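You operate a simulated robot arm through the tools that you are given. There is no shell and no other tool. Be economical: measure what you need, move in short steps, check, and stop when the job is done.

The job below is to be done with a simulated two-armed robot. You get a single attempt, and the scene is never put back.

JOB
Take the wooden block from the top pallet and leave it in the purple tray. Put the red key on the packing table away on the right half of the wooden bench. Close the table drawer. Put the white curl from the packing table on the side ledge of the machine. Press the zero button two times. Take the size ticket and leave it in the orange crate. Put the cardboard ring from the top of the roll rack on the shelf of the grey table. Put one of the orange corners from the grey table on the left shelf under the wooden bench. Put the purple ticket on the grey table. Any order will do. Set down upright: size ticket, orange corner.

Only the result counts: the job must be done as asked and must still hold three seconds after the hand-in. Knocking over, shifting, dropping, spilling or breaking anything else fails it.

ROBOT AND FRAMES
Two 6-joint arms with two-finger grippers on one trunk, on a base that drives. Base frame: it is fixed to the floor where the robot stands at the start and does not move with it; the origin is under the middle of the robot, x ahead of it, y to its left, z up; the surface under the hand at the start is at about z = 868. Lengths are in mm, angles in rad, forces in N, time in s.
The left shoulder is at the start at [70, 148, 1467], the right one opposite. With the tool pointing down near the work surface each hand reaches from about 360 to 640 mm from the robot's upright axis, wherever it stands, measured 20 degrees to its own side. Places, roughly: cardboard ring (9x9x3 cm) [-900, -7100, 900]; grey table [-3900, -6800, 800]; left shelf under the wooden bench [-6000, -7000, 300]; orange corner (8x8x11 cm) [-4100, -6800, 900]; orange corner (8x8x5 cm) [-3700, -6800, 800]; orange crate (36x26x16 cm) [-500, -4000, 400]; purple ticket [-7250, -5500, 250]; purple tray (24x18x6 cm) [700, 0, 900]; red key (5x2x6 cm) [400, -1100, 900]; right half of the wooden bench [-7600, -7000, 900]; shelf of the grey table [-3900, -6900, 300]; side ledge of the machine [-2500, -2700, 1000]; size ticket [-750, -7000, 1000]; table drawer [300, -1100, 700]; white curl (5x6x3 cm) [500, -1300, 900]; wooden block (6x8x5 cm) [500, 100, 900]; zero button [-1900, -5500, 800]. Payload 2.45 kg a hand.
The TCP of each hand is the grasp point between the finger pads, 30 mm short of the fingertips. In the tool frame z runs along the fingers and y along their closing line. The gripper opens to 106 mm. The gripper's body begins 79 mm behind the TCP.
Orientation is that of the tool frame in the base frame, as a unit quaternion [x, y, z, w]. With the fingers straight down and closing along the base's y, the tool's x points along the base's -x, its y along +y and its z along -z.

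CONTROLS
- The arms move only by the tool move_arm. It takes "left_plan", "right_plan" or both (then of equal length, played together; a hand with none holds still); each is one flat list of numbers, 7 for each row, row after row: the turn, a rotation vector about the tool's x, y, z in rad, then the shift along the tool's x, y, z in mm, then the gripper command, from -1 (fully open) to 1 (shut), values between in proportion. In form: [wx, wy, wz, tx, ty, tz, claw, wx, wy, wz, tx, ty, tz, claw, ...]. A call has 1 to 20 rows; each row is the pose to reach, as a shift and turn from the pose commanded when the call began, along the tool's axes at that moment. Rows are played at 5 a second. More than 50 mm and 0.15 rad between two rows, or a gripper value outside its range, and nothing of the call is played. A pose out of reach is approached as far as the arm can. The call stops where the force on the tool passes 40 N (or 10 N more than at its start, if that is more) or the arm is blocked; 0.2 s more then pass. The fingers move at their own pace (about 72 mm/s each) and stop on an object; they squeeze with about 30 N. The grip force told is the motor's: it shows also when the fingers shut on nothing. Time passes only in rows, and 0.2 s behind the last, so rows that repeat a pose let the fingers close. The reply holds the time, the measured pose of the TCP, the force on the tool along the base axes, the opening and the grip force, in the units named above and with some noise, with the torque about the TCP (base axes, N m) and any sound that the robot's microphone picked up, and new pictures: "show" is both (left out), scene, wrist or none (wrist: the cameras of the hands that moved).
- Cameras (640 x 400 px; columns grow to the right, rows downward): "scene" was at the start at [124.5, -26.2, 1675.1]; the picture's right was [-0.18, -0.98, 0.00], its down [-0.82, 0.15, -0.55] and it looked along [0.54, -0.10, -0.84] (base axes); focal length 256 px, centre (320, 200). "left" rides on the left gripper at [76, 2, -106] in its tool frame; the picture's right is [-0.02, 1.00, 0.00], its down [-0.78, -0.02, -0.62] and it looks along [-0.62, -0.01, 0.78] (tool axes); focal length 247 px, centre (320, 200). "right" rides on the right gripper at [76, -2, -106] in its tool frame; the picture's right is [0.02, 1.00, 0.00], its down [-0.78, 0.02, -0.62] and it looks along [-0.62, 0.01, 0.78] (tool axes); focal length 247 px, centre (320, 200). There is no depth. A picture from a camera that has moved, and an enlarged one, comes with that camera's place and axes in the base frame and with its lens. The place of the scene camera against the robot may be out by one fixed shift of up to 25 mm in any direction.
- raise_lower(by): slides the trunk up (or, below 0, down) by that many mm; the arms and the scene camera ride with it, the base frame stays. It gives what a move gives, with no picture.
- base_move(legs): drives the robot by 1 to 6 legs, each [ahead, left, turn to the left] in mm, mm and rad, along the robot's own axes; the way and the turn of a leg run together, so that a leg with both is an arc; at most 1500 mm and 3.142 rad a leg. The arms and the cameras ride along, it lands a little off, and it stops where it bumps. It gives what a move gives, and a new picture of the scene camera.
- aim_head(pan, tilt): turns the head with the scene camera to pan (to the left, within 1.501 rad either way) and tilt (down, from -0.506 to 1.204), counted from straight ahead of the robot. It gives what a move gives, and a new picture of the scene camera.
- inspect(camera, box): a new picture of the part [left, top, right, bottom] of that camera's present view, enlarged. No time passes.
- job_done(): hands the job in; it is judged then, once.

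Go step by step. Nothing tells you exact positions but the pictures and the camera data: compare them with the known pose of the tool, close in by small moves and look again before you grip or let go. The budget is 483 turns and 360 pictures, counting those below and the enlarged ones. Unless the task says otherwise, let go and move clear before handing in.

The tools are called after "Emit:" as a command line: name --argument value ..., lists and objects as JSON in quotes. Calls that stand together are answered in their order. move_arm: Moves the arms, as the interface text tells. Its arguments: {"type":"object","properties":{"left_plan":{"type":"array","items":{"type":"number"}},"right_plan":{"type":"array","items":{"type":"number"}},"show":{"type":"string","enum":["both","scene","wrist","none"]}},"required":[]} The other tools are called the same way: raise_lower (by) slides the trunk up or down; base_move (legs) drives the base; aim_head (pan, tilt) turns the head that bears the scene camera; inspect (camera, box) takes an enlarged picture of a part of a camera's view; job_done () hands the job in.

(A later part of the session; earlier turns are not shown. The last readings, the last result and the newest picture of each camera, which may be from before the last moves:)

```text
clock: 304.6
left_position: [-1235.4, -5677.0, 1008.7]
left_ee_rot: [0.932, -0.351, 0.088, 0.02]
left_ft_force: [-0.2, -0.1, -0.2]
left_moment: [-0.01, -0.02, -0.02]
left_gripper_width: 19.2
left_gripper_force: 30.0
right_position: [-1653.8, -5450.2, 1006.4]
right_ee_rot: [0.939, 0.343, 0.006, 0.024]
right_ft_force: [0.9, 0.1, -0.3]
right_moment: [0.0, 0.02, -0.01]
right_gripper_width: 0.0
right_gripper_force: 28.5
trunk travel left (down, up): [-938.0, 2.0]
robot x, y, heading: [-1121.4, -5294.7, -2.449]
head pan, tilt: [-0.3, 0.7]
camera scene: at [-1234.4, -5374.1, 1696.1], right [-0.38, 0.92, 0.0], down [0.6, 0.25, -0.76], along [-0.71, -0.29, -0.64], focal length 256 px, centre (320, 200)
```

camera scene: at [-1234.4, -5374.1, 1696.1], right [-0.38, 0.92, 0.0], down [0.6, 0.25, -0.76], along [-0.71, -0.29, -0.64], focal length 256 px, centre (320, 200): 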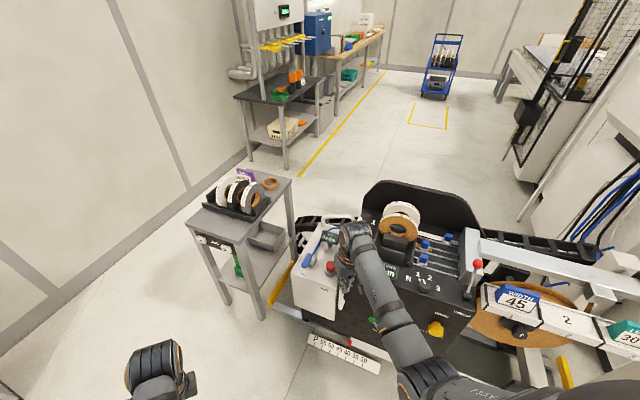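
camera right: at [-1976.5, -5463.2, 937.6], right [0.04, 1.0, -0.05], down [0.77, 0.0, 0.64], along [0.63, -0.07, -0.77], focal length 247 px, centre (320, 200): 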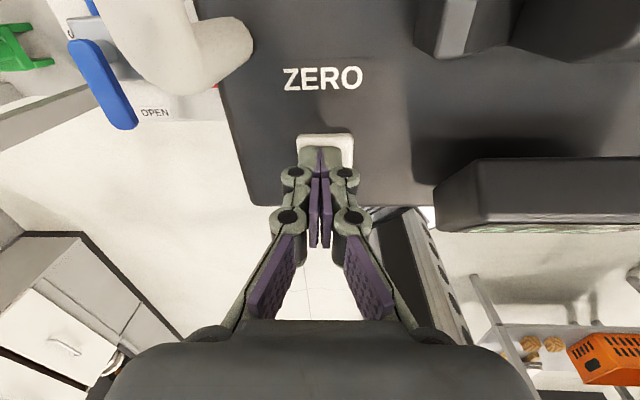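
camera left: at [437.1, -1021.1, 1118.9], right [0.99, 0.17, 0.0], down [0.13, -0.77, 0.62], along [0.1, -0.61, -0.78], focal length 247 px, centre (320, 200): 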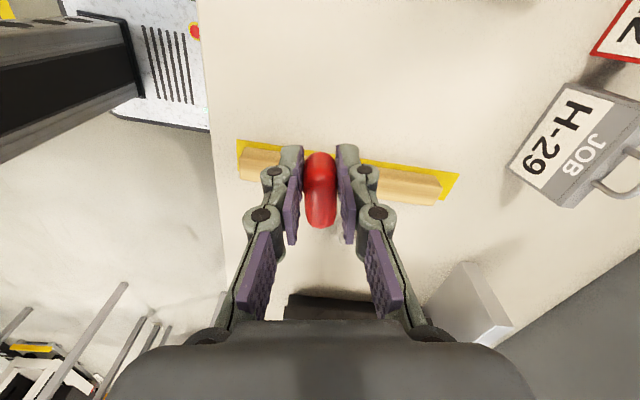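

Done with the button. Next is the cardboard ring on the rack, so I'll turn and drive to the cabinet again.

Emit:
base_move --legs '[[0, 0, 0.88], [1130, 441, 0]]'

Emit:
aim_head --pan -0.3 --tilt 0.8

```text
clock: 312.9
left_position: [-470.7, -6754.7, 1007.9]
left_ee_rot: [0.993, 0.074, 0.088, -0.019]
left_ft_force: [-0.1, 0.1, -0.2]
left_moment: [0.02, 0.01, 0.02]
left_gripper_width: 18.8
left_gripper_force: 30.3
right_position: [-913.6, -6926.7, 1005.0]
right_ee_rot: [0.707, 0.707, 0.015, 0.022]
right_ft_force: [0.2, 0.1, 0.0]
right_moment: [0.03, -0.01, 0.02]
right_gripper_width: 0.1
right_gripper_force: 28.8
trunk travel left (down, up): [-938.0, 2.0]
robot x, y, heading: [-686.7, -6420.9, -1.585]
head pan, tilt: [-0.3, 0.7]
camera scene: at [-708.6, -6565.3, 1696.2], right [-0.95, 0.31, 0.0], down [0.2, 0.61, -0.77], along [-0.23, -0.73, -0.64], focal length 256 px, centre (320, 200)
```

scene: 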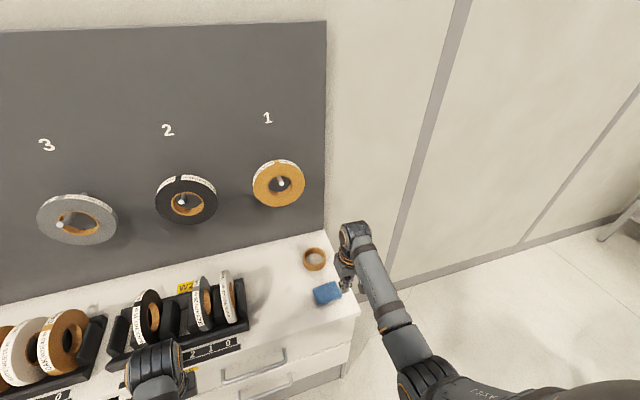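

```text
clock: 313.6
left_position: [-469.2, -6754.9, 1008.5]
left_ee_rot: [0.993, 0.074, 0.089, -0.019]
left_ft_force: [0.3, -0.8, -0.8]
left_moment: [-0.04, 0.01, -0.01]
left_gripper_width: 19.0
left_gripper_force: 30.0
right_position: [-913.8, -6927.5, 1004.6]
right_ee_rot: [0.707, 0.707, 0.015, 0.021]
right_ft_force: [0.1, 0.2, 0.2]
right_moment: [0.04, -0.03, -0.01]
right_gripper_width: 0.0
right_gripper_force: 29.0
trunk travel left (down, up): [-938.0, 2.0]
robot x, y, heading: [-687.6, -6421.5, -1.579]
head pan, tilt: [-0.3, 0.799]
camera scene: at [-707.0, -6561.9, 1687.9], right [-0.95, 0.31, 0.0], down [0.22, 0.68, -0.7], along [-0.21, -0.66, -0.72], focal length 256 px, centre (320, 200)
```

scene: 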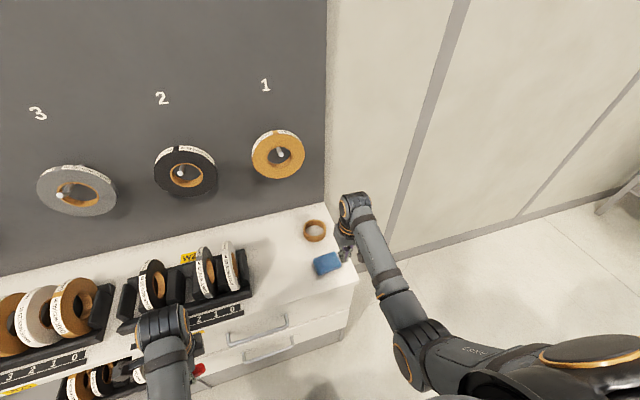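

The ring is near (-848, -7128). I'll level the right hand and bring it over the ring's near wall.

Emit:
move_arm --right_plan '[0.05, 0.01, 0, -40, 20, 0, 1, 0.05, 0.01, 0, -80, 40, 0, 0.8, 0.05, 0.01, 0, -120, 60, 0, 0.5, 0.05, 0.01, 0, -150, 66, 0, 0.3, 0.05, 0.01, 0, -150, 66, 0, 0.3]' --show "none"

Emit:
move_arm --right_plan '[0, 0, -0.14, 0, 0, 0, 0.3, 0, 0, -0.28, 0, 0, 0, 0.3, 0, 0, -0.42, 0, 0, 0, 0.3, 0, 0, -0.56, 0, 0, 0, 0.3, 0, 0, -0.7, 0, 0, 0, 0.3, 0, 0, -0.84, 0, 0, 0, 0.3, 0, 0, -0.98, 0, 0, 0, 0.3, 0, 0, -1.12, 0, 0, 0, 0.3, 0, 0, -1.26, 0, 0, 0, 0.3, 0, 0, -1.4, 0, 0, 0, 0.3, 0, 0, -1.54, 0, 0, 0, 0.3, 0, 0, -1.57, 0, 0, 0, 0.3, 0, 0, -1.57, 0, 0, 0, 0.3]' --show "wrist"

```text
clock: 314.8
left_position: [-469.2, -6754.4, 1008.4]
left_ee_rot: [0.993, 0.074, 0.089, -0.019]
left_ft_force: [-0.7, -1.0, 0.0]
left_moment: [0.02, -0.01, 0.0]
left_gripper_width: 19.1
left_gripper_force: 30.3
right_position: [-850.8, -7063.4, 1015.9]
right_ee_rot: [0.707, 0.707, 0.0, 0.001]
right_ft_force: [-0.6, -0.5, -0.7]
right_moment: [-0.02, 0.0, 0.0]
right_gripper_width: 37.1
right_gripper_force: 0.0
right hand out of reach, approached as far as the arm can: row 4, 5
trunk travel left (down, up): [-938.0, 2.0]
robot x, y, heading: [-686.3, -6421.9, -1.584]
head pan, tilt: [-0.3, 0.799]
```

```text
clock: 317.6
left_position: [-469.5, -6756.0, 1009.3]
left_ee_rot: [0.993, 0.074, 0.089, -0.02]
left_ft_force: [0.2, 0.1, -0.9]
left_moment: [0.02, -0.03, 0.0]
left_gripper_width: 18.7
left_gripper_force: 29.5
right_position: [-849.3, -7064.2, 1015.1]
right_ee_rot: [0.0, 1.0, 0.001, 0.001]
right_ft_force: [1.0, 0.0, -0.1]
right_moment: [0.01, 0.0, 0.03]
right_gripper_width: 37.2
right_gripper_force: 0.0
right hand out of reach, approached as far as the arm can: row 3, 5, 10, 11, 12
trunk travel left (down, up): [-938.0, 2.0]
robot x, y, heading: [-685.8, -6420.3, -1.585]
head pan, tilt: [-0.3, 0.799]
camera right: at [-926.9, -7065.4, 1120.7], right [-0.02, 1.0, 0.0], down [0.78, 0.02, 0.62], along [0.62, 0.01, -0.78], focal length 247 px, centre (320, 200)
```

right: 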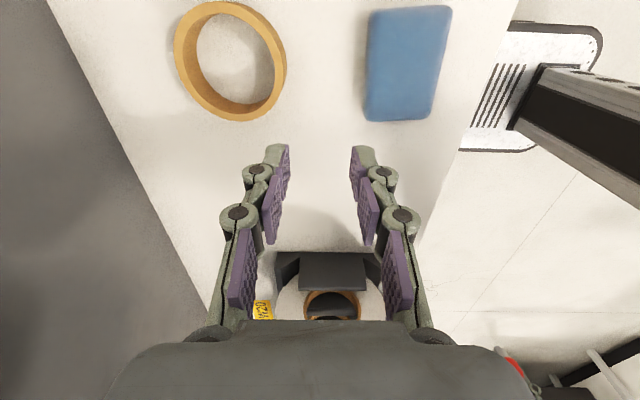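

The ring is at about (-895, -7135), beyond comfortable reach. I'll draw the hand back and move the base closer.

Emit:
move_arm --right_plan '[0, 0, 0, 20, 40, 0, 0.3, 0, 0, 0, 40, 80, 0, 0.3, 0, 0, 0, 44, 110, 0, 0.3, 0, 0, 0, 44, 110, 0, 0.3]' --show "none"

Emit:
base_move --legs '[[115, 0, 0.012]]'

Emit:
inspect --camera "right" --box '[0, 0, 640, 400]'

```text
clock: 318.6
left_position: [-469.2, -6755.9, 1008.5]
left_ee_rot: [0.993, 0.075, 0.088, -0.02]
left_ft_force: [-0.4, -0.3, -1.5]
left_moment: [-0.02, 0.0, 0.02]
left_gripper_width: 19.0
left_gripper_force: 29.6
right_position: [-889.8, -7044.4, 974.2]
right_ee_rot: [0.001, 1.0, 0.002, -0.001]
right_ft_force: [0.4, 0.3, 0.0]
right_moment: [0.04, 0.0, -0.02]
right_gripper_width: 37.1
right_gripper_force: 0.1
right hand out of reach, approached as far as the arm can: row 1, 2, 3, 4
trunk travel left (down, up): [-938.0, 2.0]
robot x, y, heading: [-684.4, -6422.9, -1.583]
head pan, tilt: [-0.3, 0.799]
```

```text
clock: 319.9
left_position: [-467.2, -6866.5, 1008.8]
left_ee_rot: [0.993, 0.08, 0.088, -0.02]
left_ft_force: [-0.7, 0.6, -0.5]
left_moment: [-0.05, -0.01, 0.03]
left_gripper_width: 19.0
left_gripper_force: 29.9
right_position: [-882.6, -7161.3, 973.6]
right_ee_rot: [-0.006, 1.0, 0.001, 0.001]
right_ft_force: [0.1, 0.5, 0.6]
right_moment: [-0.04, -0.01, 0.01]
right_gripper_width: 37.3
right_gripper_force: 0.0
trunk travel left (down, up): [-938.0, 2.0]
robot x, y, heading: [-685.6, -6536.7, -1.566]
head pan, tilt: [-0.3, 0.799]
camera scene: at [-706.0, -6675.5, 1688.2], right [-0.96, 0.3, 0.0], down [0.21, 0.68, -0.7], along [-0.21, -0.67, -0.72], focal length 256 px, centre (320, 200)
```

scene: 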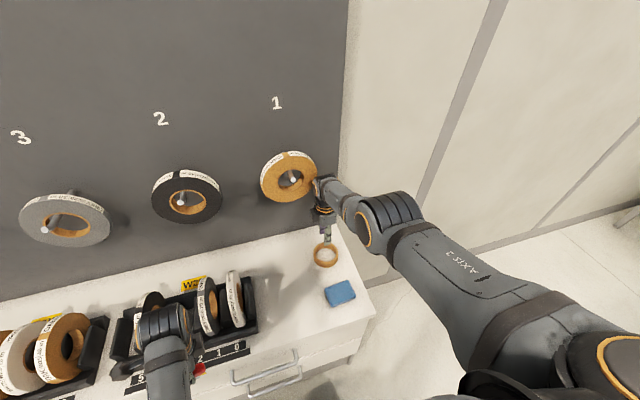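

```text
1.00 times, centred on (320, 200) of right (not enlarged: the box is as wide or as high as the picture)
camera zoom: at [-960.9, -7164.4, 1080.0], right [-0.03, 1.0, 0.0], down [0.78, 0.02, 0.62], along [0.62, 0.02, -0.78], focal length 247 px, centre (320, 200)
```

zoom: 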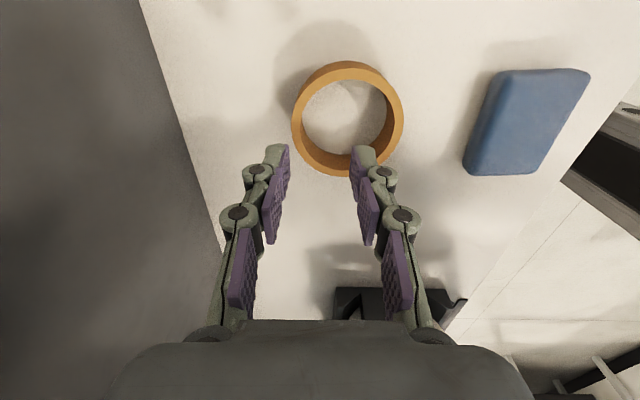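

The hand ended up further in than planned but is touching nothing. I'll draw it back towards the ring's near wall.

Emit:
move_arm --right_plan '[0, 0, 0, 3, 20, 0, 0.3, 0, 0, 0, 6, 40, 0, 0.3, 0, 0, 0, 10, 57, 0, 0.3, 0, 0, 0, 10, 57, 0, 0.3, 0, 0, 0, 10, 57, 0, 0.3]' --show "wrist"

```text
clock: 321.1
left_position: [-466.9, -6868.7, 1008.9]
left_ee_rot: [0.993, 0.079, 0.09, -0.021]
left_ft_force: [-0.1, 0.0, -1.1]
left_moment: [-0.02, -0.04, 0.0]
left_gripper_width: 19.0
left_gripper_force: 29.9
right_position: [-893.7, -7152.2, 952.7]
right_ee_rot: [-0.006, 1.0, 0.002, 0.001]
right_ft_force: [-0.1, 1.1, 0.3]
right_moment: [0.0, 0.01, 0.01]
right_gripper_width: 37.1
right_gripper_force: 0.1
right hand out of reach, approached as far as the arm can: row 1, 2, 3, 4, 5
trunk travel left (down, up): [-938.0, 2.0]
robot x, y, heading: [-685.7, -6537.5, -1.567]
head pan, tilt: [-0.3, 0.799]
camera right: at [-970.5, -7155.2, 1057.9], right [-0.03, 1.0, 0.0], down [0.78, 0.02, 0.62], along [0.62, 0.02, -0.78], focal length 247 px, centre (320, 200)
```

right: 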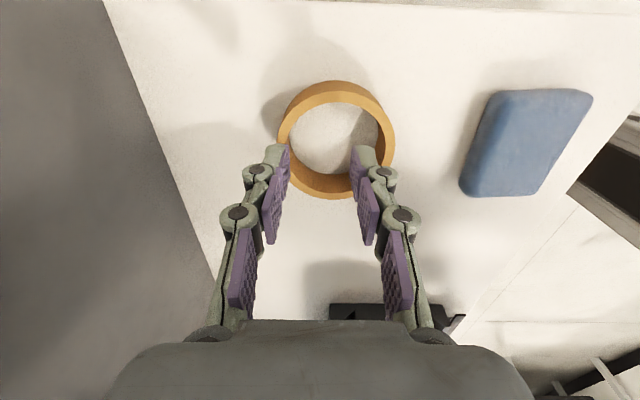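

The arm seems caught near full stretch. I'll ask for the same pose over more rows, at a lower height, to let it fold.

Emit:
move_arm --right_plan '[0, 0, 0, 0, 0, 10, 0.3, 0, 0, 0, 0, 0, 20, 0.3, 0, 0, 0, 0, 0, 30, 0.3, 0, 0, 0, 0, 0, 30, 0.3, 0, 0, 0, 0, 0, 30, 0.3]' --show "none"

```text
clock: 322.2
left_position: [-466.0, -6870.1, 1008.8]
left_ee_rot: [0.993, 0.079, 0.089, -0.019]
left_ft_force: [-0.8, 0.2, -0.6]
left_moment: [0.0, 0.01, 0.0]
left_gripper_width: 18.7
left_gripper_force: 30.0
right_position: [-891.9, -7140.3, 927.1]
right_ee_rot: [-0.006, 1.0, 0.001, 0.001]
right_ft_force: [-0.8, -0.5, 0.0]
right_moment: [-0.01, 0.06, 0.01]
right_gripper_width: 37.2
right_gripper_force: 0.1
right hand out of reach, approached as far as the arm can: row 1, 2, 3, 4, 5
trunk travel left (down, up): [-938.0, 2.0]
robot x, y, heading: [-687.9, -6537.7, -1.574]
head pan, tilt: [-0.3, 0.799]
```

I'll lift clear of the ring, then rotate the wrist back, which should free the arm.

Emit:
move_arm --right_plan '[0, 0, 0, 0, 0, -15, 0.3, 0, 0, 0, 0, 0, -30, 0.3, 0, 0, 0, 0, 0, -40, 0.3, 0, 0, 0, 0, 0, -40, 0.3]' --show "none"

Emit:
base_move --legs '[[-150, 0, 0]]'

Emit:
move_arm --right_plan '[0, 0, 0.14, 0, 0, 0, 0.3, 0, 0, 0.28, 0, 0, 0, 0.3, 0, 0, 0.42, 0, 0, 0, 0.3, 0, 0, 0.56, 0, 0, 0, 0.3, 0, 0, 0.7, 0, 0, 0, 0.3, 0, 0, 0.84, 0, 0, 0, 0.3, 0, 0, 0.98, 0, 0, 0, 0.3, 0, 0, 1.12, 0, 0, 0, 0.3, 0, 0, 1.26, 0, 0, 0, 0.3, 0, 0, 1.4, 0, 0, 0, 0.3, 0, 0, 1.54, 0, 0, 0, 0.3, 0, 0, 1.57, 0, 0, 0, 0.3, 0, 0, 1.57, 0, 0, 0, 0.3]' --show "scene"

```text
clock: 323.2
left_position: [-466.5, -6869.0, 1008.0]
left_ee_rot: [0.993, 0.08, 0.089, -0.02]
left_ft_force: [-0.3, -0.2, -0.7]
left_moment: [-0.01, 0.0, 0.01]
left_gripper_width: 19.0
left_gripper_force: 30.5
right_position: [-891.2, -7156.6, 958.9]
right_ee_rot: [-0.005, 1.0, 0.003, 0.001]
right_ft_force: [0.5, -0.5, 0.2]
right_moment: [0.04, -0.02, -0.03]
right_gripper_width: 36.9
right_gripper_force: 0.1
right hand out of reach, approached as far as the arm can: row 1, 2, 3, 4
trunk travel left (down, up): [-938.0, 2.0]
robot x, y, heading: [-690.0, -6537.8, -1.575]
head pan, tilt: [-0.3, 0.799]
```

```text
clock: 324.6
left_position: [-466.8, -6721.3, 1007.2]
left_ee_rot: [0.993, 0.079, 0.089, -0.021]
left_ft_force: [0.3, -0.5, -0.4]
left_moment: [0.0, 0.01, -0.03]
left_gripper_width: 19.2
left_gripper_force: 30.3
right_position: [-891.4, -7007.2, 958.5]
right_ee_rot: [-0.005, 1.0, 0.003, 0.001]
right_ft_force: [-0.6, -1.0, 1.0]
right_moment: [0.03, 0.04, -0.03]
right_gripper_width: 37.3
right_gripper_force: 0.1
trunk travel left (down, up): [-938.0, 2.0]
robot x, y, heading: [-685.4, -6389.6, -1.571]
head pan, tilt: [-0.3, 0.799]
camera scene: at [-706.1, -6532.5, 1687.5], right [-0.96, 0.3, 0.0], down [0.21, 0.69, -0.7], along [-0.21, -0.66, -0.72], focal length 256 px, centre (320, 200)
```

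scene: 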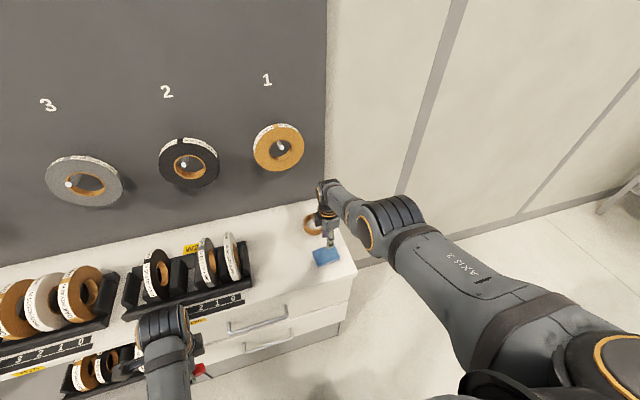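

```text
clock: 327.4
left_position: [-465.3, -6718.8, 1008.1]
left_ee_rot: [0.993, 0.08, 0.088, -0.019]
left_ft_force: [0.3, 0.4, -0.9]
left_moment: [0.04, -0.01, -0.01]
left_gripper_width: 18.8
left_gripper_force: 29.9
right_position: [-890.1, -7006.8, 957.5]
right_ee_rot: [0.703, 0.711, 0.002, -0.001]
right_ft_force: [0.3, -0.8, 0.9]
right_moment: [-0.02, -0.01, 0.0]
right_gripper_width: 37.1
right_gripper_force: 0.0
trunk travel left (down, up): [-938.0, 2.0]
robot x, y, heading: [-679.0, -6389.8, -1.574]
head pan, tilt: [-0.3, 0.799]
camera scene: at [-706.1, -6528.6, 1687.9], right [-0.96, 0.3, 0.0], down [0.21, 0.68, -0.7], along [-0.21, -0.67, -0.72], focal length 256 px, centre (320, 200)
```

scene: 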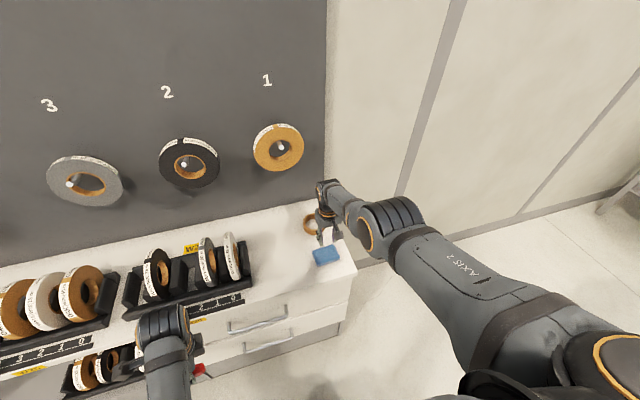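

Freed. I'll now retract in this orientation and plan to pinch the ring's right-hand wall instead.

Emit:
move_arm --right_plan '[0, 0, 0, 25, 0, 0, 0.3, 0, 0, 0, 50, 0, 0, 0.3, 0, 0, 0, 80, 0, 0, 0.3, 0, 0, 0, 80, 0, 0, 0.3]' --show "none"

```text
clock: 328.4
left_position: [-467.0, -6719.5, 1008.2]
left_ee_rot: [0.993, 0.079, 0.088, -0.02]
left_ft_force: [-0.5, 0.5, -1.0]
left_moment: [-0.03, -0.02, 0.0]
left_gripper_width: 18.8
left_gripper_force: 29.4
right_position: [-889.7, -6985.8, 923.4]
right_ee_rot: [0.703, 0.711, 0.003, -0.001]
right_ft_force: [-0.6, -0.1, 0.5]
right_moment: [-0.03, 0.03, -0.03]
right_gripper_width: 36.9
right_gripper_force: 0.0
right hand out of reach, approached as far as the arm can: row 1, 2, 3, 4
trunk travel left (down, up): [-938.0, 2.0]
robot x, y, heading: [-687.2, -6386.8, -1.576]
head pan, tilt: [-0.3, 0.799]
```

The arm is fully stretched, so straight retraction is singular. I'll back the base away first and shake it loose with a sideways move in free space.

Emit:
move_arm --right_plan '[0, 0, 0, 0, 0, -20, 0.3, 0, 0, 0, 0, 0, -40, 0.3, 0, 0, 0, 0, 0, -40, 0.3]' --show "none"

Emit:
base_move --legs '[[-350, 0, 0]]'

Emit:
move_arm --right_plan '[0, 0, 0, 10, -40, 0, 0.3, 0, 0, 0, 25, -80, 0, 0.3, 0, 0, 0, 45, -120, 0, 0.3, 0, 0, 0, 70, -155, 0, 0.3, 0, 0, 0, 100, -185, 0, 0.3, 0, 0, 0, 100, -185, 0, 0.3]' --show "scene"

```text
clock: 329.2
left_position: [-465.9, -6719.3, 1009.1]
left_ee_rot: [0.993, 0.079, 0.088, -0.02]
left_ft_force: [-0.5, 0.3, -1.1]
left_moment: [-0.01, -0.01, 0.01]
left_gripper_width: 18.9
left_gripper_force: 30.2
right_position: [-888.7, -7003.8, 955.3]
right_ee_rot: [0.703, 0.711, 0.004, -0.001]
right_ft_force: [0.6, 0.1, -0.9]
right_moment: [0.0, -0.02, -0.04]
right_gripper_width: 37.1
right_gripper_force: 0.0
right hand out of reach, approached as far as the arm can: row 1, 2, 3
trunk travel left (down, up): [-938.0, 2.0]
robot x, y, heading: [-685.1, -6385.8, -1.567]
head pan, tilt: [-0.3, 0.799]
```

```text
clock: 331.5
left_position: [-466.9, -6378.5, 1006.7]
left_ee_rot: [0.993, 0.075, 0.089, -0.02]
left_ft_force: [0.3, -0.1, -0.9]
left_moment: [0.03, 0.0, -0.04]
left_gripper_width: 19.0
left_gripper_force: 29.8
right_position: [-892.1, -6660.5, 953.3]
right_ee_rot: [0.705, 0.709, 0.003, -0.002]
right_ft_force: [-0.7, -0.2, 0.1]
right_moment: [0.03, -0.01, -0.02]
right_gripper_width: 36.7
right_gripper_force: 0.2
trunk travel left (down, up): [-938.0, 2.0]
robot x, y, heading: [-687.6, -6043.8, -1.575]
head pan, tilt: [-0.3, 0.799]
camera scene: at [-705.8, -6187.5, 1687.6], right [-0.95, 0.3, 0.0], down [0.22, 0.68, -0.7], along [-0.21, -0.66, -0.72], focal length 256 px, centre (320, 200)
```

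scene: 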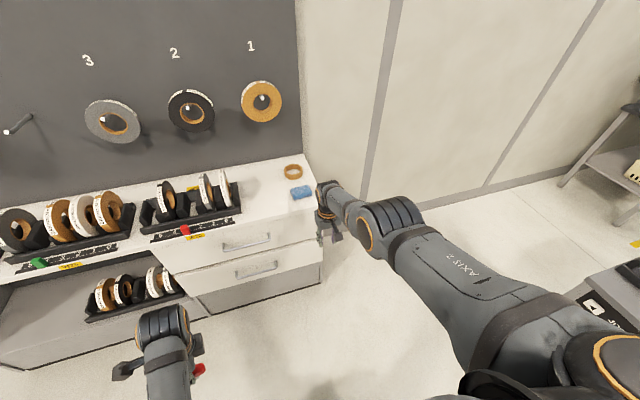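

```text
clock: 332.9
left_position: [-466.3, -6376.4, 1007.0]
left_ee_rot: [0.993, 0.077, 0.089, -0.02]
left_ft_force: [1.3, -0.4, 0.1]
left_moment: [-0.01, 0.0, 0.0]
left_gripper_width: 18.6
left_gripper_force: 29.3
right_position: [-1098.9, -6607.0, 927.8]
right_ee_rot: [0.705, 0.709, 0.003, -0.002]
right_ft_force: [1.2, 0.9, 0.3]
right_moment: [-0.02, -0.03, 0.01]
right_gripper_width: 37.1
right_gripper_force: 0.1
right hand out of reach, approached as far as the arm can: row 1, 2, 3, 4, 5, 6
trunk travel left (down, up): [-938.0, 2.0]
robot x, y, heading: [-687.7, -6045.3, -1.574]
head pan, tilt: [-0.3, 0.799]
camera scene: at [-704.7, -6184.5, 1687.9], right [-0.95, 0.3, 0.0], down [0.22, 0.68, -0.7], along [-0.21, -0.66, -0.72], focal length 256 px, centre (320, 200)
```

scene: 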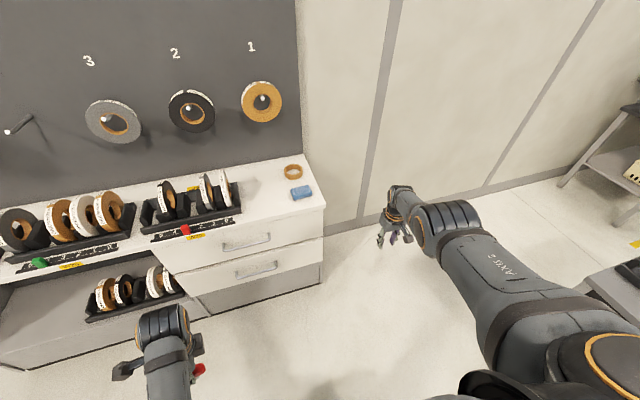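

Still stretched. I'll try tilting the hand forward in place, which forces the elbow to bend.

Emit:
move_arm --right_plan '[0, -0.12, 0, 0, 0, 0, 0.3, 0, -0.24, 0, 0, 0, 0, 0.3, 0, -0.36, 0, 10, 0, 0, 0.3, 0, -0.48, 0, 30, 0, 0, 0.3, 0, -0.48, 0, 60, 0, -10, 0.3, 0, -0.48, 0, 90, 0, -20, 0.3, 0, -0.48, 0, 120, 0, -30, 0.3]' --show "scene"

```text
clock: 334.5
left_position: [-469.0, -6375.3, 1008.4]
left_ee_rot: [0.993, 0.077, 0.089, -0.019]
left_ft_force: [0.0, -1.0, 0.0]
left_moment: [-0.01, 0.01, 0.0]
left_gripper_width: 18.7
left_gripper_force: 30.4
right_position: [-1177.1, -6569.0, 843.8]
right_ee_rot: [0.685, 0.689, -0.164, 0.169]
right_ft_force: [-0.6, 0.3, 0.0]
right_moment: [0.01, -0.02, -0.02]
right_gripper_width: 36.8
right_gripper_force: 0.1
right hand out of reach, approached as far as the arm can: row 1, 2, 3, 4, 5, 6, 7
trunk travel left (down, up): [-938.0, 2.0]
robot x, y, heading: [-685.4, -6047.1, -1.581]
head pan, tilt: [-0.3, 0.799]
camera scene: at [-707.7, -6183.0, 1688.0], right [-0.95, 0.3, 0.0], down [0.22, 0.68, -0.7], along [-0.21, -0.67, -0.72], focal length 256 px, centre (320, 200)
```

scene: 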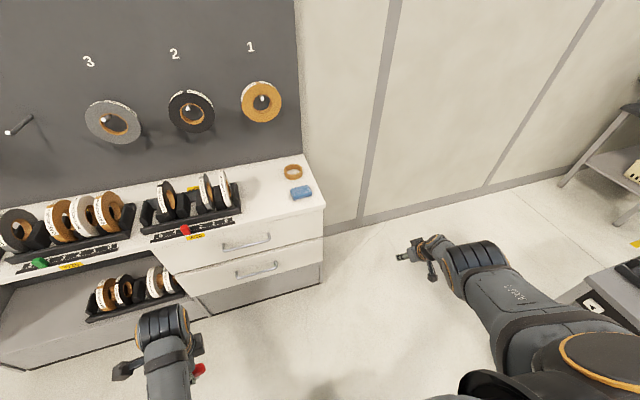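

Still locked. The elbow may sit just past straight, so I'll push outward through full stretch and then draw in.

Emit:
move_arm --right_plan '[0, 0, 0, -6, -21, 34, 0.3, 0, 0, 0, -13, -42, 68, 0.3, 0, 0, 0, -13, -42, 68, 0.3, 0, 0, 0, -6, -21, 34, 0.3, 0, 0, 0, 0, 0, 0, 0.3, 0, 0, 0, 8, 25, -40, 0.3, 0, 0, 0, 15, 45, -75, 0.3, 0, 0, 0, 21, 62, -101, 0.3]' --show "scene"

```text
clock: 336.3
left_position: [-466.7, -6376.4, 1009.0]
left_ee_rot: [0.993, 0.076, 0.088, -0.019]
left_ft_force: [0.4, 0.6, -1.0]
left_moment: [0.0, 0.02, -0.02]
left_gripper_width: 19.0
left_gripper_force: 29.7
right_position: [-1109.3, -6513.9, 936.4]
right_ee_rot: [0.686, 0.689, -0.165, 0.166]
right_ft_force: [0.2, -0.1, -0.3]
right_moment: [-0.01, 0.0, 0.0]
right_gripper_width: 37.2
right_gripper_force: 0.0
right hand out of reach, approached as far as the arm can: row 1, 2, 3, 4
trunk travel left (down, up): [-938.0, 2.0]
robot x, y, heading: [-682.9, -6040.4, -1.581]
head pan, tilt: [-0.3, 0.799]
camera scene: at [-705.9, -6184.2, 1687.9], right [-0.95, 0.3, 0.0], down [0.22, 0.68, -0.7], along [-0.21, -0.66, -0.72], focal length 256 px, centre (320, 200)
```

scene: 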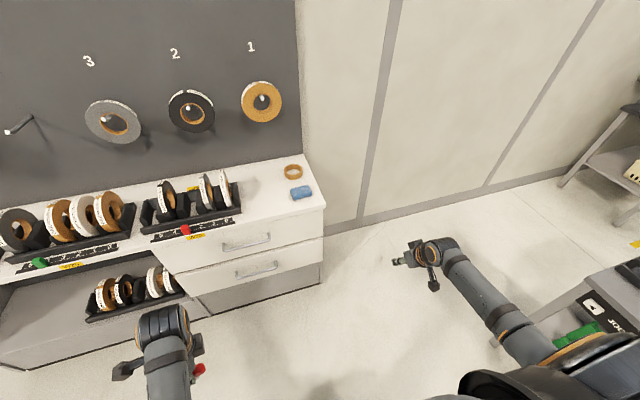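

It folded properly. I'll straighten the hand and bring it back in front.

Emit:
move_arm --right_plan '[0, 0.08, 0, -2, 34, -11, 0.3, 0, 0.16, 0, -4, 68, -22, 0.3, 0, 0.24, 0, -6, 102, -33, 0.3, 0, 0.32, 0, -8, 136, -44, 0.3, 0, 0.4, 0, -10, 170, -55, 0.3, 0, 0.48, 0, -12, 204, -66, 0.3, 0, 0.48, 0, -13, 236, -77, 0.3, 0, 0.48, 0, -13, 236, -77, 0.3]' --show "none"

```text
clock: 338.1
left_position: [-468.1, -6376.6, 1009.0]
left_ee_rot: [0.993, 0.076, 0.09, -0.02]
left_ft_force: [0.2, -0.4, -0.6]
left_moment: [0.01, -0.02, 0.01]
left_gripper_width: 18.6
left_gripper_force: 30.0
right_position: [-874.3, -6487.8, 1010.8]
right_ee_rot: [0.706, 0.709, 0.002, 0.0]
right_ft_force: [0.4, -0.1, -0.2]
right_moment: [0.0, 0.0, 0.01]
right_gripper_width: 37.3
right_gripper_force: 0.1
trunk travel left (down, up): [-938.0, 2.0]
robot x, y, heading: [-683.3, -6042.9, -1.578]
head pan, tilt: [-0.3, 0.799]
```

Now I'll approach the ring again with the base placed closer.

Emit:
base_move --legs '[[545, -54, 0.008]]'

Emit:
inspect --camera "right" --box '[0, 0, 640, 400]'

```text
clock: 341.2
left_position: [-529.6, -6919.9, 1008.9]
left_ee_rot: [0.993, 0.072, 0.088, -0.018]
left_ft_force: [-0.1, -0.4, -0.2]
left_moment: [-0.01, -0.03, 0.02]
left_gripper_width: 19.1
left_gripper_force: 29.9
right_position: [-937.5, -7028.3, 1010.5]
right_ee_rot: [0.707, 0.707, 0.003, -0.002]
right_ft_force: [0.6, 0.8, 0.0]
right_moment: [0.01, -0.04, 0.0]
right_gripper_width: 37.3
right_gripper_force: 0.0
trunk travel left (down, up): [-938.0, 2.0]
robot x, y, heading: [-747.5, -6585.9, -1.588]
head pan, tilt: [-0.3, 0.799]
camera scene: at [-767.3, -6725.6, 1688.0], right [-0.95, 0.31, 0.0], down [0.22, 0.68, -0.7], along [-0.22, -0.66, -0.72], focal length 256 px, centre (320, 200)
```

scene: 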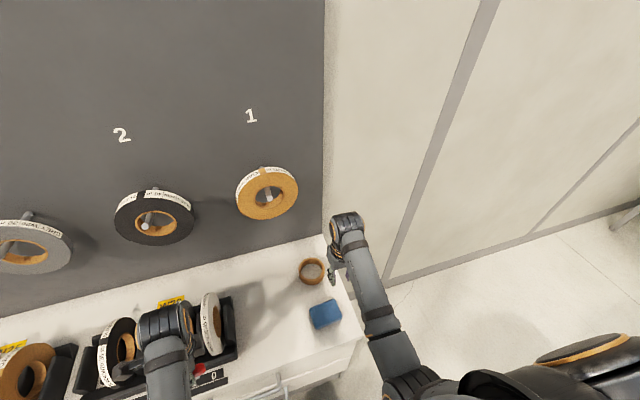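

```text
1.00 times, centred on (320, 200) of right (not enlarged: the box is as wide or as high as the picture)
camera zoom: at [-940.4, -6952.5, 1117.0], right [1.0, 0.02, 0.0], down [0.01, -0.79, 0.62], along [0.01, -0.62, -0.79], focal length 247 px, centre (320, 200)
```

zoom: 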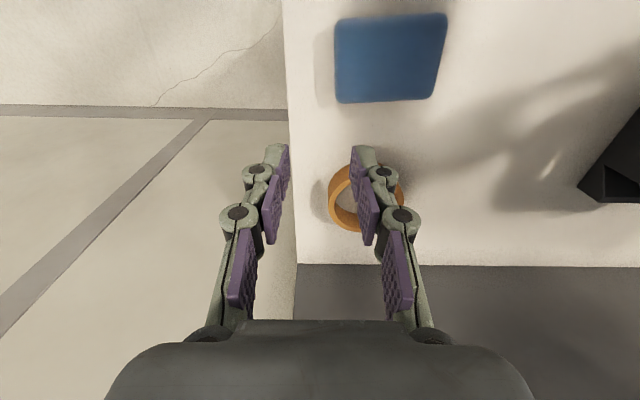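

The ring's right-hand wall is at about (-924, -7120). I'll move over it and descend partway.

Emit:
move_arm --right_plan '[0, 0, 0, -35, 5, 0, 0.3, 0, 0, 0, -70, 10, 0, 0.3, 0, 0, 0, -92, 13, 15, 0.3, 0, 0, 0, -92, 13, 50, 0.3, 0, 0, 0, -92, 13, 60, 0.3, 0, 0, 0, -92, 13, 60, 0.3]' --show "wrist"

```text
clock: 342.6
left_position: [-530.5, -6922.6, 1008.3]
left_ee_rot: [0.993, 0.073, 0.089, -0.019]
left_ft_force: [-0.2, 0.8, -1.0]
left_moment: [0.02, 0.04, -0.03]
left_gripper_width: 19.0
left_gripper_force: 30.0
right_position: [-923.4, -7121.6, 951.0]
right_ee_rot: [0.709, 0.705, 0.004, -0.001]
right_ft_force: [-0.4, 0.6, 0.1]
right_moment: [-0.02, 0.02, -0.02]
right_gripper_width: 37.1
right_gripper_force: 0.1
trunk travel left (down, up): [-938.0, 2.0]
robot x, y, heading: [-748.6, -6587.2, -1.583]
head pan, tilt: [-0.3, 0.799]
camera right: at [-926.0, -7046.2, 1056.7], right [1.0, 0.02, 0.0], down [0.01, -0.79, 0.62], along [0.01, -0.62, -0.79], focal length 247 px, centre (320, 200)
```

right: 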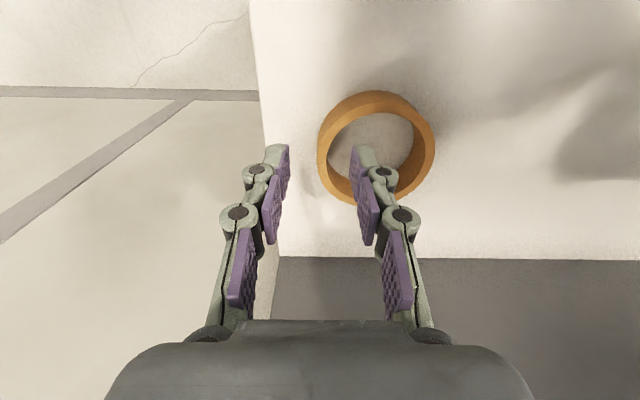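

Well aligned. I'll descend and pinch the wall.

Emit:
move_arm --right_plan '[0, 0, 0, 0, 2, 20, 0.3, 0, 0, 0, 0, 2, 35, 0.3, 0, 0, 0, 0, 2, 43, 0.3, 0, 0, 0, 0, 2, 43, 0.6, 0, 0, 0, 0, 2, 43, 1, 0, 0, 0, 0, 2, 43, 1, 0, 0, 0, 0, 2, 43, 1]' --show "wrist"

```text
clock: 344.2
left_position: [-530.7, -6920.1, 1007.7]
left_ee_rot: [0.993, 0.072, 0.089, -0.019]
left_ft_force: [-0.4, 0.0, -1.5]
left_moment: [0.03, 0.0, -0.03]
left_gripper_width: 18.8
left_gripper_force: 29.9
right_position: [-924.5, -7119.5, 907.1]
right_ee_rot: [0.708, 0.706, 0.002, -0.001]
right_ft_force: [-0.6, 0.7, 0.1]
right_moment: [-0.01, 0.01, 0.0]
right_gripper_width: 5.9
right_gripper_force: 29.6
trunk travel left (down, up): [-938.0, 2.0]
robot x, y, heading: [-746.1, -6587.4, -1.586]
head pan, tilt: [-0.3, 0.799]
camera right: at [-926.8, -7044.5, 1012.7], right [1.0, 0.02, 0.0], down [0.01, -0.79, 0.62], along [0.01, -0.62, -0.79], focal length 247 px, centre (320, 200)
```

right: 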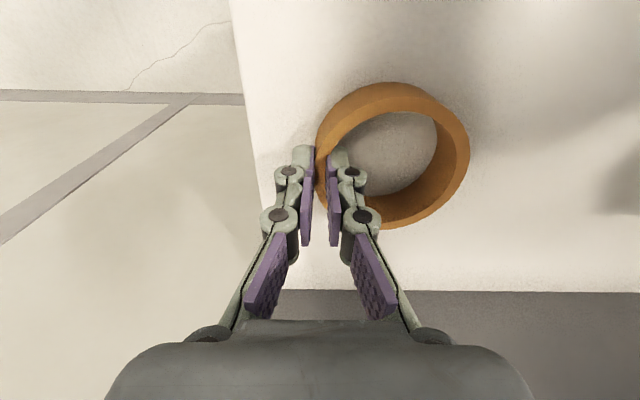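

Pinched at 5.9 mm with full force. I'll lift slowly.

Emit:
move_arm --right_plan '[0, 0, 0, 0, 0, -4, 1, 0, 0, 0, 0, 0, -9, 1, 0, 0, 0, 0, 0, -16, 1, 0, 0, 0, 0, 0, -24, 1, 0, 0, 0, 0, 0, -33, 1, 0, 0, 0, 0, 0, -43, 1, 0, 0, 0, 0, 0, -53, 1, 0, 0, 0, 0, 0, -63, 1, 0, 0, 0, 0, 0, -73, 1, 0, 0, 0, 0, 0, -80, 1]' --show "wrist"

```text
clock: 346.4
left_position: [-530.3, -6921.1, 1008.2]
left_ee_rot: [0.993, 0.072, 0.089, -0.019]
left_ft_force: [-0.8, -0.8, -0.6]
left_moment: [0.0, 0.04, 0.02]
left_gripper_width: 19.0
left_gripper_force: 30.3
right_position: [-922.7, -7121.4, 987.0]
right_ee_rot: [0.708, 0.706, 0.002, -0.002]
right_ft_force: [0.7, -0.4, -0.6]
right_moment: [0.02, 0.03, -0.02]
right_gripper_width: 6.0
right_gripper_force: 30.2
trunk travel left (down, up): [-938.0, 2.0]
robot x, y, heading: [-744.0, -6586.8, -1.586]
head pan, tilt: [-0.3, 0.799]
camera right: at [-925.0, -7044.9, 1093.0], right [1.0, 0.02, 0.0], down [0.01, -0.79, 0.62], along [0.01, -0.62, -0.79], focal length 247 px, centre (320, 200)
```

right: 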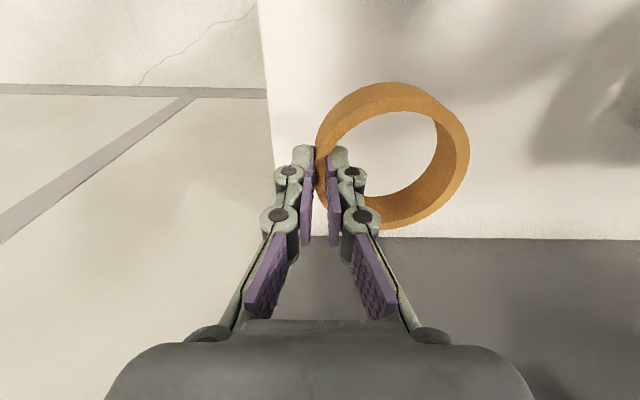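

The ring is held. I'll back off, tuck the hand in, then turn towards the grey table along the passage by the wall.

Emit:
base_move --legs '[[-340, 0, 0]]'

Emit:
move_arm --right_plan '[0, 0, 0, 8, 0, 0, 1, 0, 0, 0, 20, 0, 0, 1, 0, 0, 0, 35, 0, 0, 1, 0, 0, 0, 50, 0, 0, 1, 0, 0, 0, 65, 0, 0, 1, 0, 0, 0, 80, 0, 0, 1, 0, 0, 0, 95, 0, 0, 1, 0, 0, 0, 105, 0, 0, 1]' --show "none"

Emit:
base_move --legs '[[0, 0, -1.55], [500, 0, 0]]'

Emit:
aim_head --pan 0.0 --tilt 0.5

```text
clock: 348.7
left_position: [-526.0, -6577.8, 1008.5]
left_ee_rot: [0.993, 0.07, 0.09, -0.021]
left_ft_force: [-0.4, -0.4, -0.5]
left_moment: [-0.01, 0.01, 0.01]
left_gripper_width: 18.7
left_gripper_force: 30.7
right_position: [-919.3, -6776.4, 985.5]
right_ee_rot: [0.709, 0.705, 0.003, -0.002]
right_ft_force: [-0.1, -0.4, 0.3]
right_moment: [-0.01, 0.0, 0.0]
right_gripper_width: 6.1
right_gripper_force: 30.2
trunk travel left (down, up): [-938.0, 2.0]
robot x, y, heading: [-741.5, -6239.7, -1.589]
head pan, tilt: [-0.3, 0.799]
camera scene: at [-762.5, -6384.7, 1687.6], right [-0.95, 0.31, 0.0], down [0.22, 0.68, -0.7], along [-0.22, -0.66, -0.72], focal length 256 px, centre (320, 200)
```

scene: 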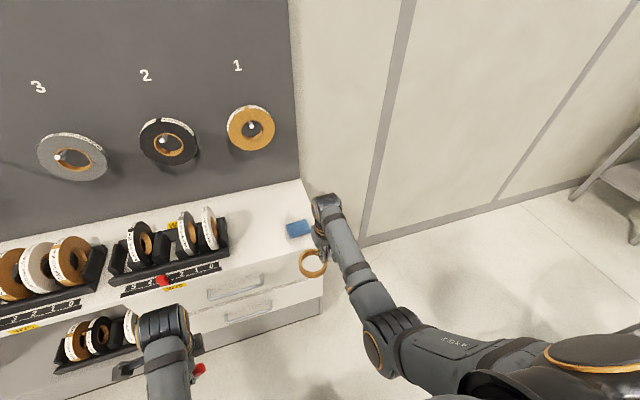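

```text
clock: 350.5
left_position: [-526.2, -6576.0, 1008.7]
left_ee_rot: [0.993, 0.07, 0.088, -0.018]
left_ft_force: [-0.2, 0.2, -0.8]
left_moment: [-0.02, 0.0, -0.01]
left_gripper_width: 19.0
left_gripper_force: 30.5
right_position: [-917.4, -6670.3, 987.9]
right_ee_rot: [0.709, 0.705, 0.003, -0.001]
right_ft_force: [-0.3, -0.3, -1.1]
right_moment: [0.03, 0.02, 0.02]
right_gripper_width: 6.0
right_gripper_force: 30.1
trunk travel left (down, up): [-938.0, 2.0]
robot x, y, heading: [-741.4, -6242.9, -1.586]
head pan, tilt: [-0.3, 0.799]
```

```text
clock: 357.2
left_position: [-1570.0, -6474.8, 1007.9]
left_ee_rot: [0.763, -0.64, 0.076, 0.048]
left_ft_force: [0.5, 0.6, -0.8]
left_moment: [-0.02, 0.01, 0.01]
left_gripper_width: 18.8
left_gripper_force: 30.0
right_position: [-1675.5, -6085.1, 989.7]
right_ee_rot: [1.0, 0.014, 0.003, 0.0]
right_ft_force: [0.4, 0.0, -1.1]
right_moment: [0.02, 0.0, 0.03]
right_gripper_width: 6.0
right_gripper_force: 30.4
trunk travel left (down, up): [-938.0, 2.0]
robot x, y, heading: [-1243.0, -6246.5, -3.128]
head pan, tilt: [-0.3, 0.799]
camera scene: at [-1362.8, -6240.0, 1688.0], right [0.28, 0.96, 0.0], down [0.69, -0.2, -0.7], along [-0.67, 0.2, -0.72], focal length 256 px, centre (320, 200)
```

scene: 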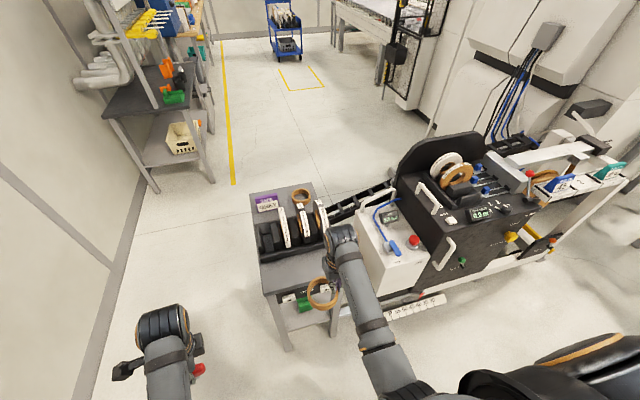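

```text
clock: 358.0
left_position: [-1570.4, -6474.3, 1007.9]
left_ee_rot: [0.763, -0.64, 0.076, 0.048]
left_ft_force: [0.0, 0.2, -1.1]
left_moment: [0.01, -0.01, -0.04]
left_gripper_width: 18.7
left_gripper_force: 30.5
right_position: [-1677.5, -6085.7, 987.7]
right_ee_rot: [1.0, 0.013, 0.003, 0.001]
right_ft_force: [1.0, 0.0, -0.8]
right_moment: [-0.01, 0.01, -0.01]
right_gripper_width: 6.0
right_gripper_force: 30.3
trunk travel left (down, up): [-938.0, 2.0]
robot x, y, heading: [-1237.6, -6249.4, -3.125]
head pan, tilt: [0.0, 0.499]
camera scene: at [-1378.9, -6264.1, 1713.7], right [-0.01, 1.0, 0.0], down [0.48, 0.01, -0.88], along [-0.88, -0.01, -0.48], focal length 256 px, centre (320, 200)
```

scene: 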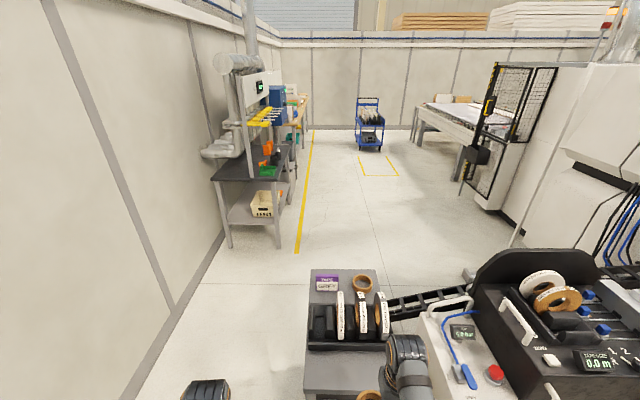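

I can see the passage between the small stand and the wall, with the grey table beyond. I'll drive through in stages.

Emit:
base_move --legs '[[0, 350, -0.01], [80, 150, 0], [0, 60, 0], [1300, 0, 0]]'

```text
clock: 368.2
left_position: [-2982.6, -7031.2, 1007.9]
left_ee_rot: [0.756, -0.648, 0.077, 0.048]
left_ft_force: [-0.1, 0.4, 0.2]
left_moment: [-0.01, -0.01, 0.0]
left_gripper_width: 19.0
left_gripper_force: 29.6
right_position: [-3082.0, -6641.7, 988.5]
right_ee_rot: [1.0, 0.003, 0.003, 0.0]
right_ft_force: [0.2, -0.5, -0.9]
right_moment: [-0.02, 0.0, -0.05]
right_gripper_width: 5.9
right_gripper_force: 30.1
trunk travel left (down, up): [-938.0, 2.0]
robot x, y, heading: [-2651.5, -6813.2, 3.132]
head pan, tilt: [0.0, 0.499]
camera scene: at [-2785.7, -6825.9, 1713.9], right [0.01, 1.0, 0.0], down [0.48, 0.0, -0.88], along [-0.88, 0.01, -0.48], focal length 256 px, centre (320, 200)
```

scene: 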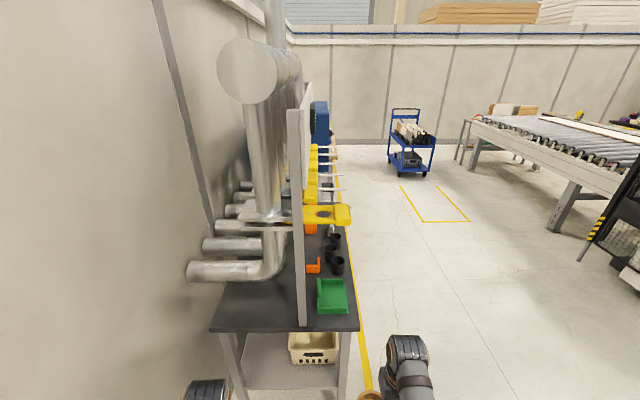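

I'll move out from the wall, along the table's front, and turn to face it.

Emit:
base_move --legs '[[0, -620, 0], [1100, 0, 0], [0, 0, 1.57]]'

Emit:
aim_head --pan 0.0 --tilt 0.75

```text
clock: 370.8
left_position: [-3026.3, -6606.2, 1008.2]
left_ee_rot: [-0.693, 0.715, -0.071, -0.055]
left_ft_force: [0.0, -0.5, -0.1]
left_moment: [0.02, -0.02, -0.02]
left_gripper_width: 18.8
left_gripper_force: 30.1
right_position: [-3051.1, -6203.8, 988.5]
right_ee_rot: [0.996, -0.088, 0.003, 0.0]
right_ft_force: [0.0, 0.0, -0.2]
right_moment: [0.06, 0.03, 0.0]
right_gripper_width: 6.3
right_gripper_force: 30.1
trunk travel left (down, up): [-938.0, 2.0]
robot x, y, heading: [-2660.5, -6446.8, 2.952]
head pan, tilt: [0.0, 0.499]
stopped in leg 1: the robot was blocked; the commanded pose is now the measured one
camera scene: at [-2792.6, -6440.3, 1713.8], right [0.19, 0.98, 0.0], down [0.47, -0.09, -0.88], along [-0.86, 0.17, -0.48], focal length 256 px, centre (320, 200)
```

scene: 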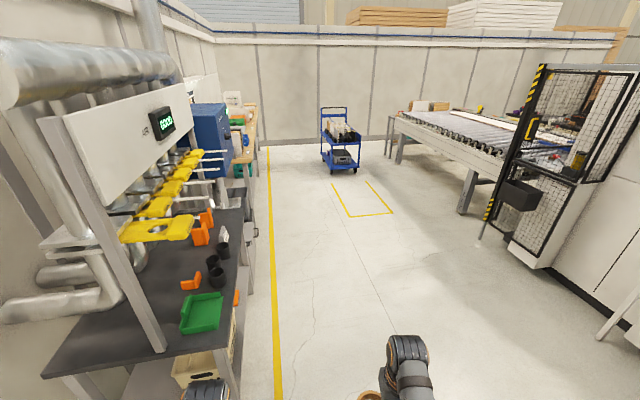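

```text
clock: 371.5
left_position: [-3025.7, -6603.4, 1008.1]
left_ee_rot: [-0.693, 0.715, -0.072, -0.057]
left_ft_force: [-0.6, 0.2, -1.4]
left_moment: [-0.01, 0.0, -0.04]
left_gripper_width: 18.7
left_gripper_force: 30.3
right_position: [-3051.7, -6201.4, 987.8]
right_ee_rot: [0.996, -0.09, 0.003, 0.001]
right_ft_force: [0.7, 0.5, 1.5]
right_moment: [-0.01, 0.0, -0.03]
right_gripper_width: 5.8
right_gripper_force: 30.0
trunk travel left (down, up): [-938.0, 2.0]
robot x, y, heading: [-2658.3, -6446.8, 2.952]
head pan, tilt: [0.0, 0.75]
camera scene: at [-2784.8, -6436.5, 1691.8], right [0.19, 0.98, 0.0], down [0.67, -0.13, -0.73], along [-0.72, 0.14, -0.68], focal length 256 px, centre (320, 200)
```

scene: 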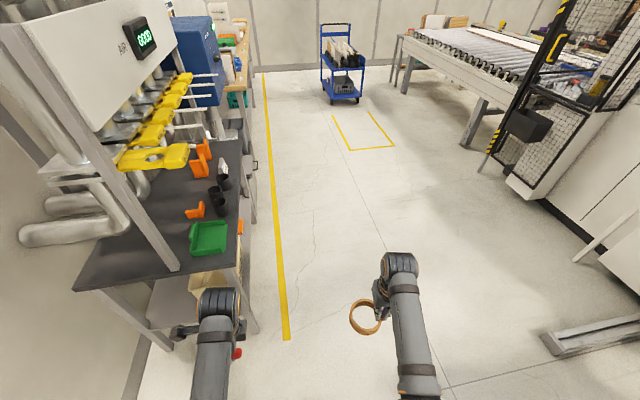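

I bumped something low on the right and stopped. I'll move away to the left, then go ahead past it.

Emit:
base_move --legs '[[0, 50, 0], [400, 0, 0], [650, -60, 0]]'

```text
clock: 377.7
left_position: [-4032.2, -6425.8, 1008.1]
left_ee_rot: [-0.704, 0.704, -0.072, -0.055]
left_ft_force: [-0.1, 0.6, 0.4]
left_moment: [-0.01, 0.0, 0.01]
left_gripper_width: 19.1
left_gripper_force: 30.2
right_position: [-4071.0, -6024.9, 988.1]
right_ee_rot: [0.997, -0.075, 0.003, 0.001]
right_ft_force: [-0.8, 1.2, 0.0]
right_moment: [0.01, -0.03, -0.01]
right_gripper_width: 6.0
right_gripper_force: 29.9
trunk travel left (down, up): [-938.0, 2.0]
robot x, y, heading: [-3670.3, -6256.8, 2.978]
head pan, tilt: [0.0, 0.75]
camera scene: at [-3796.1, -6252.7, 1692.0], right [0.16, 0.99, 0.0], down [0.67, -0.11, -0.73], along [-0.72, 0.12, -0.68], focal length 256 px, centre (320, 200)
```

scene: 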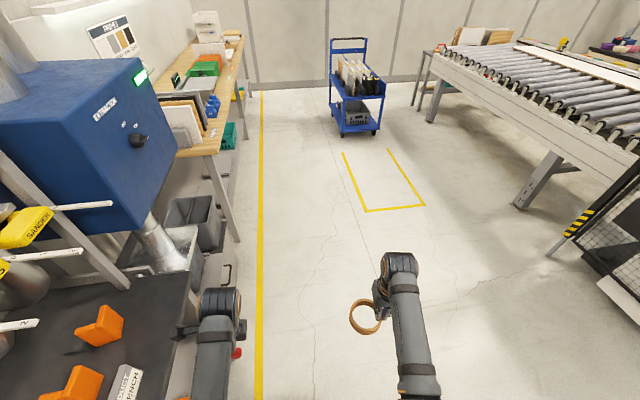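

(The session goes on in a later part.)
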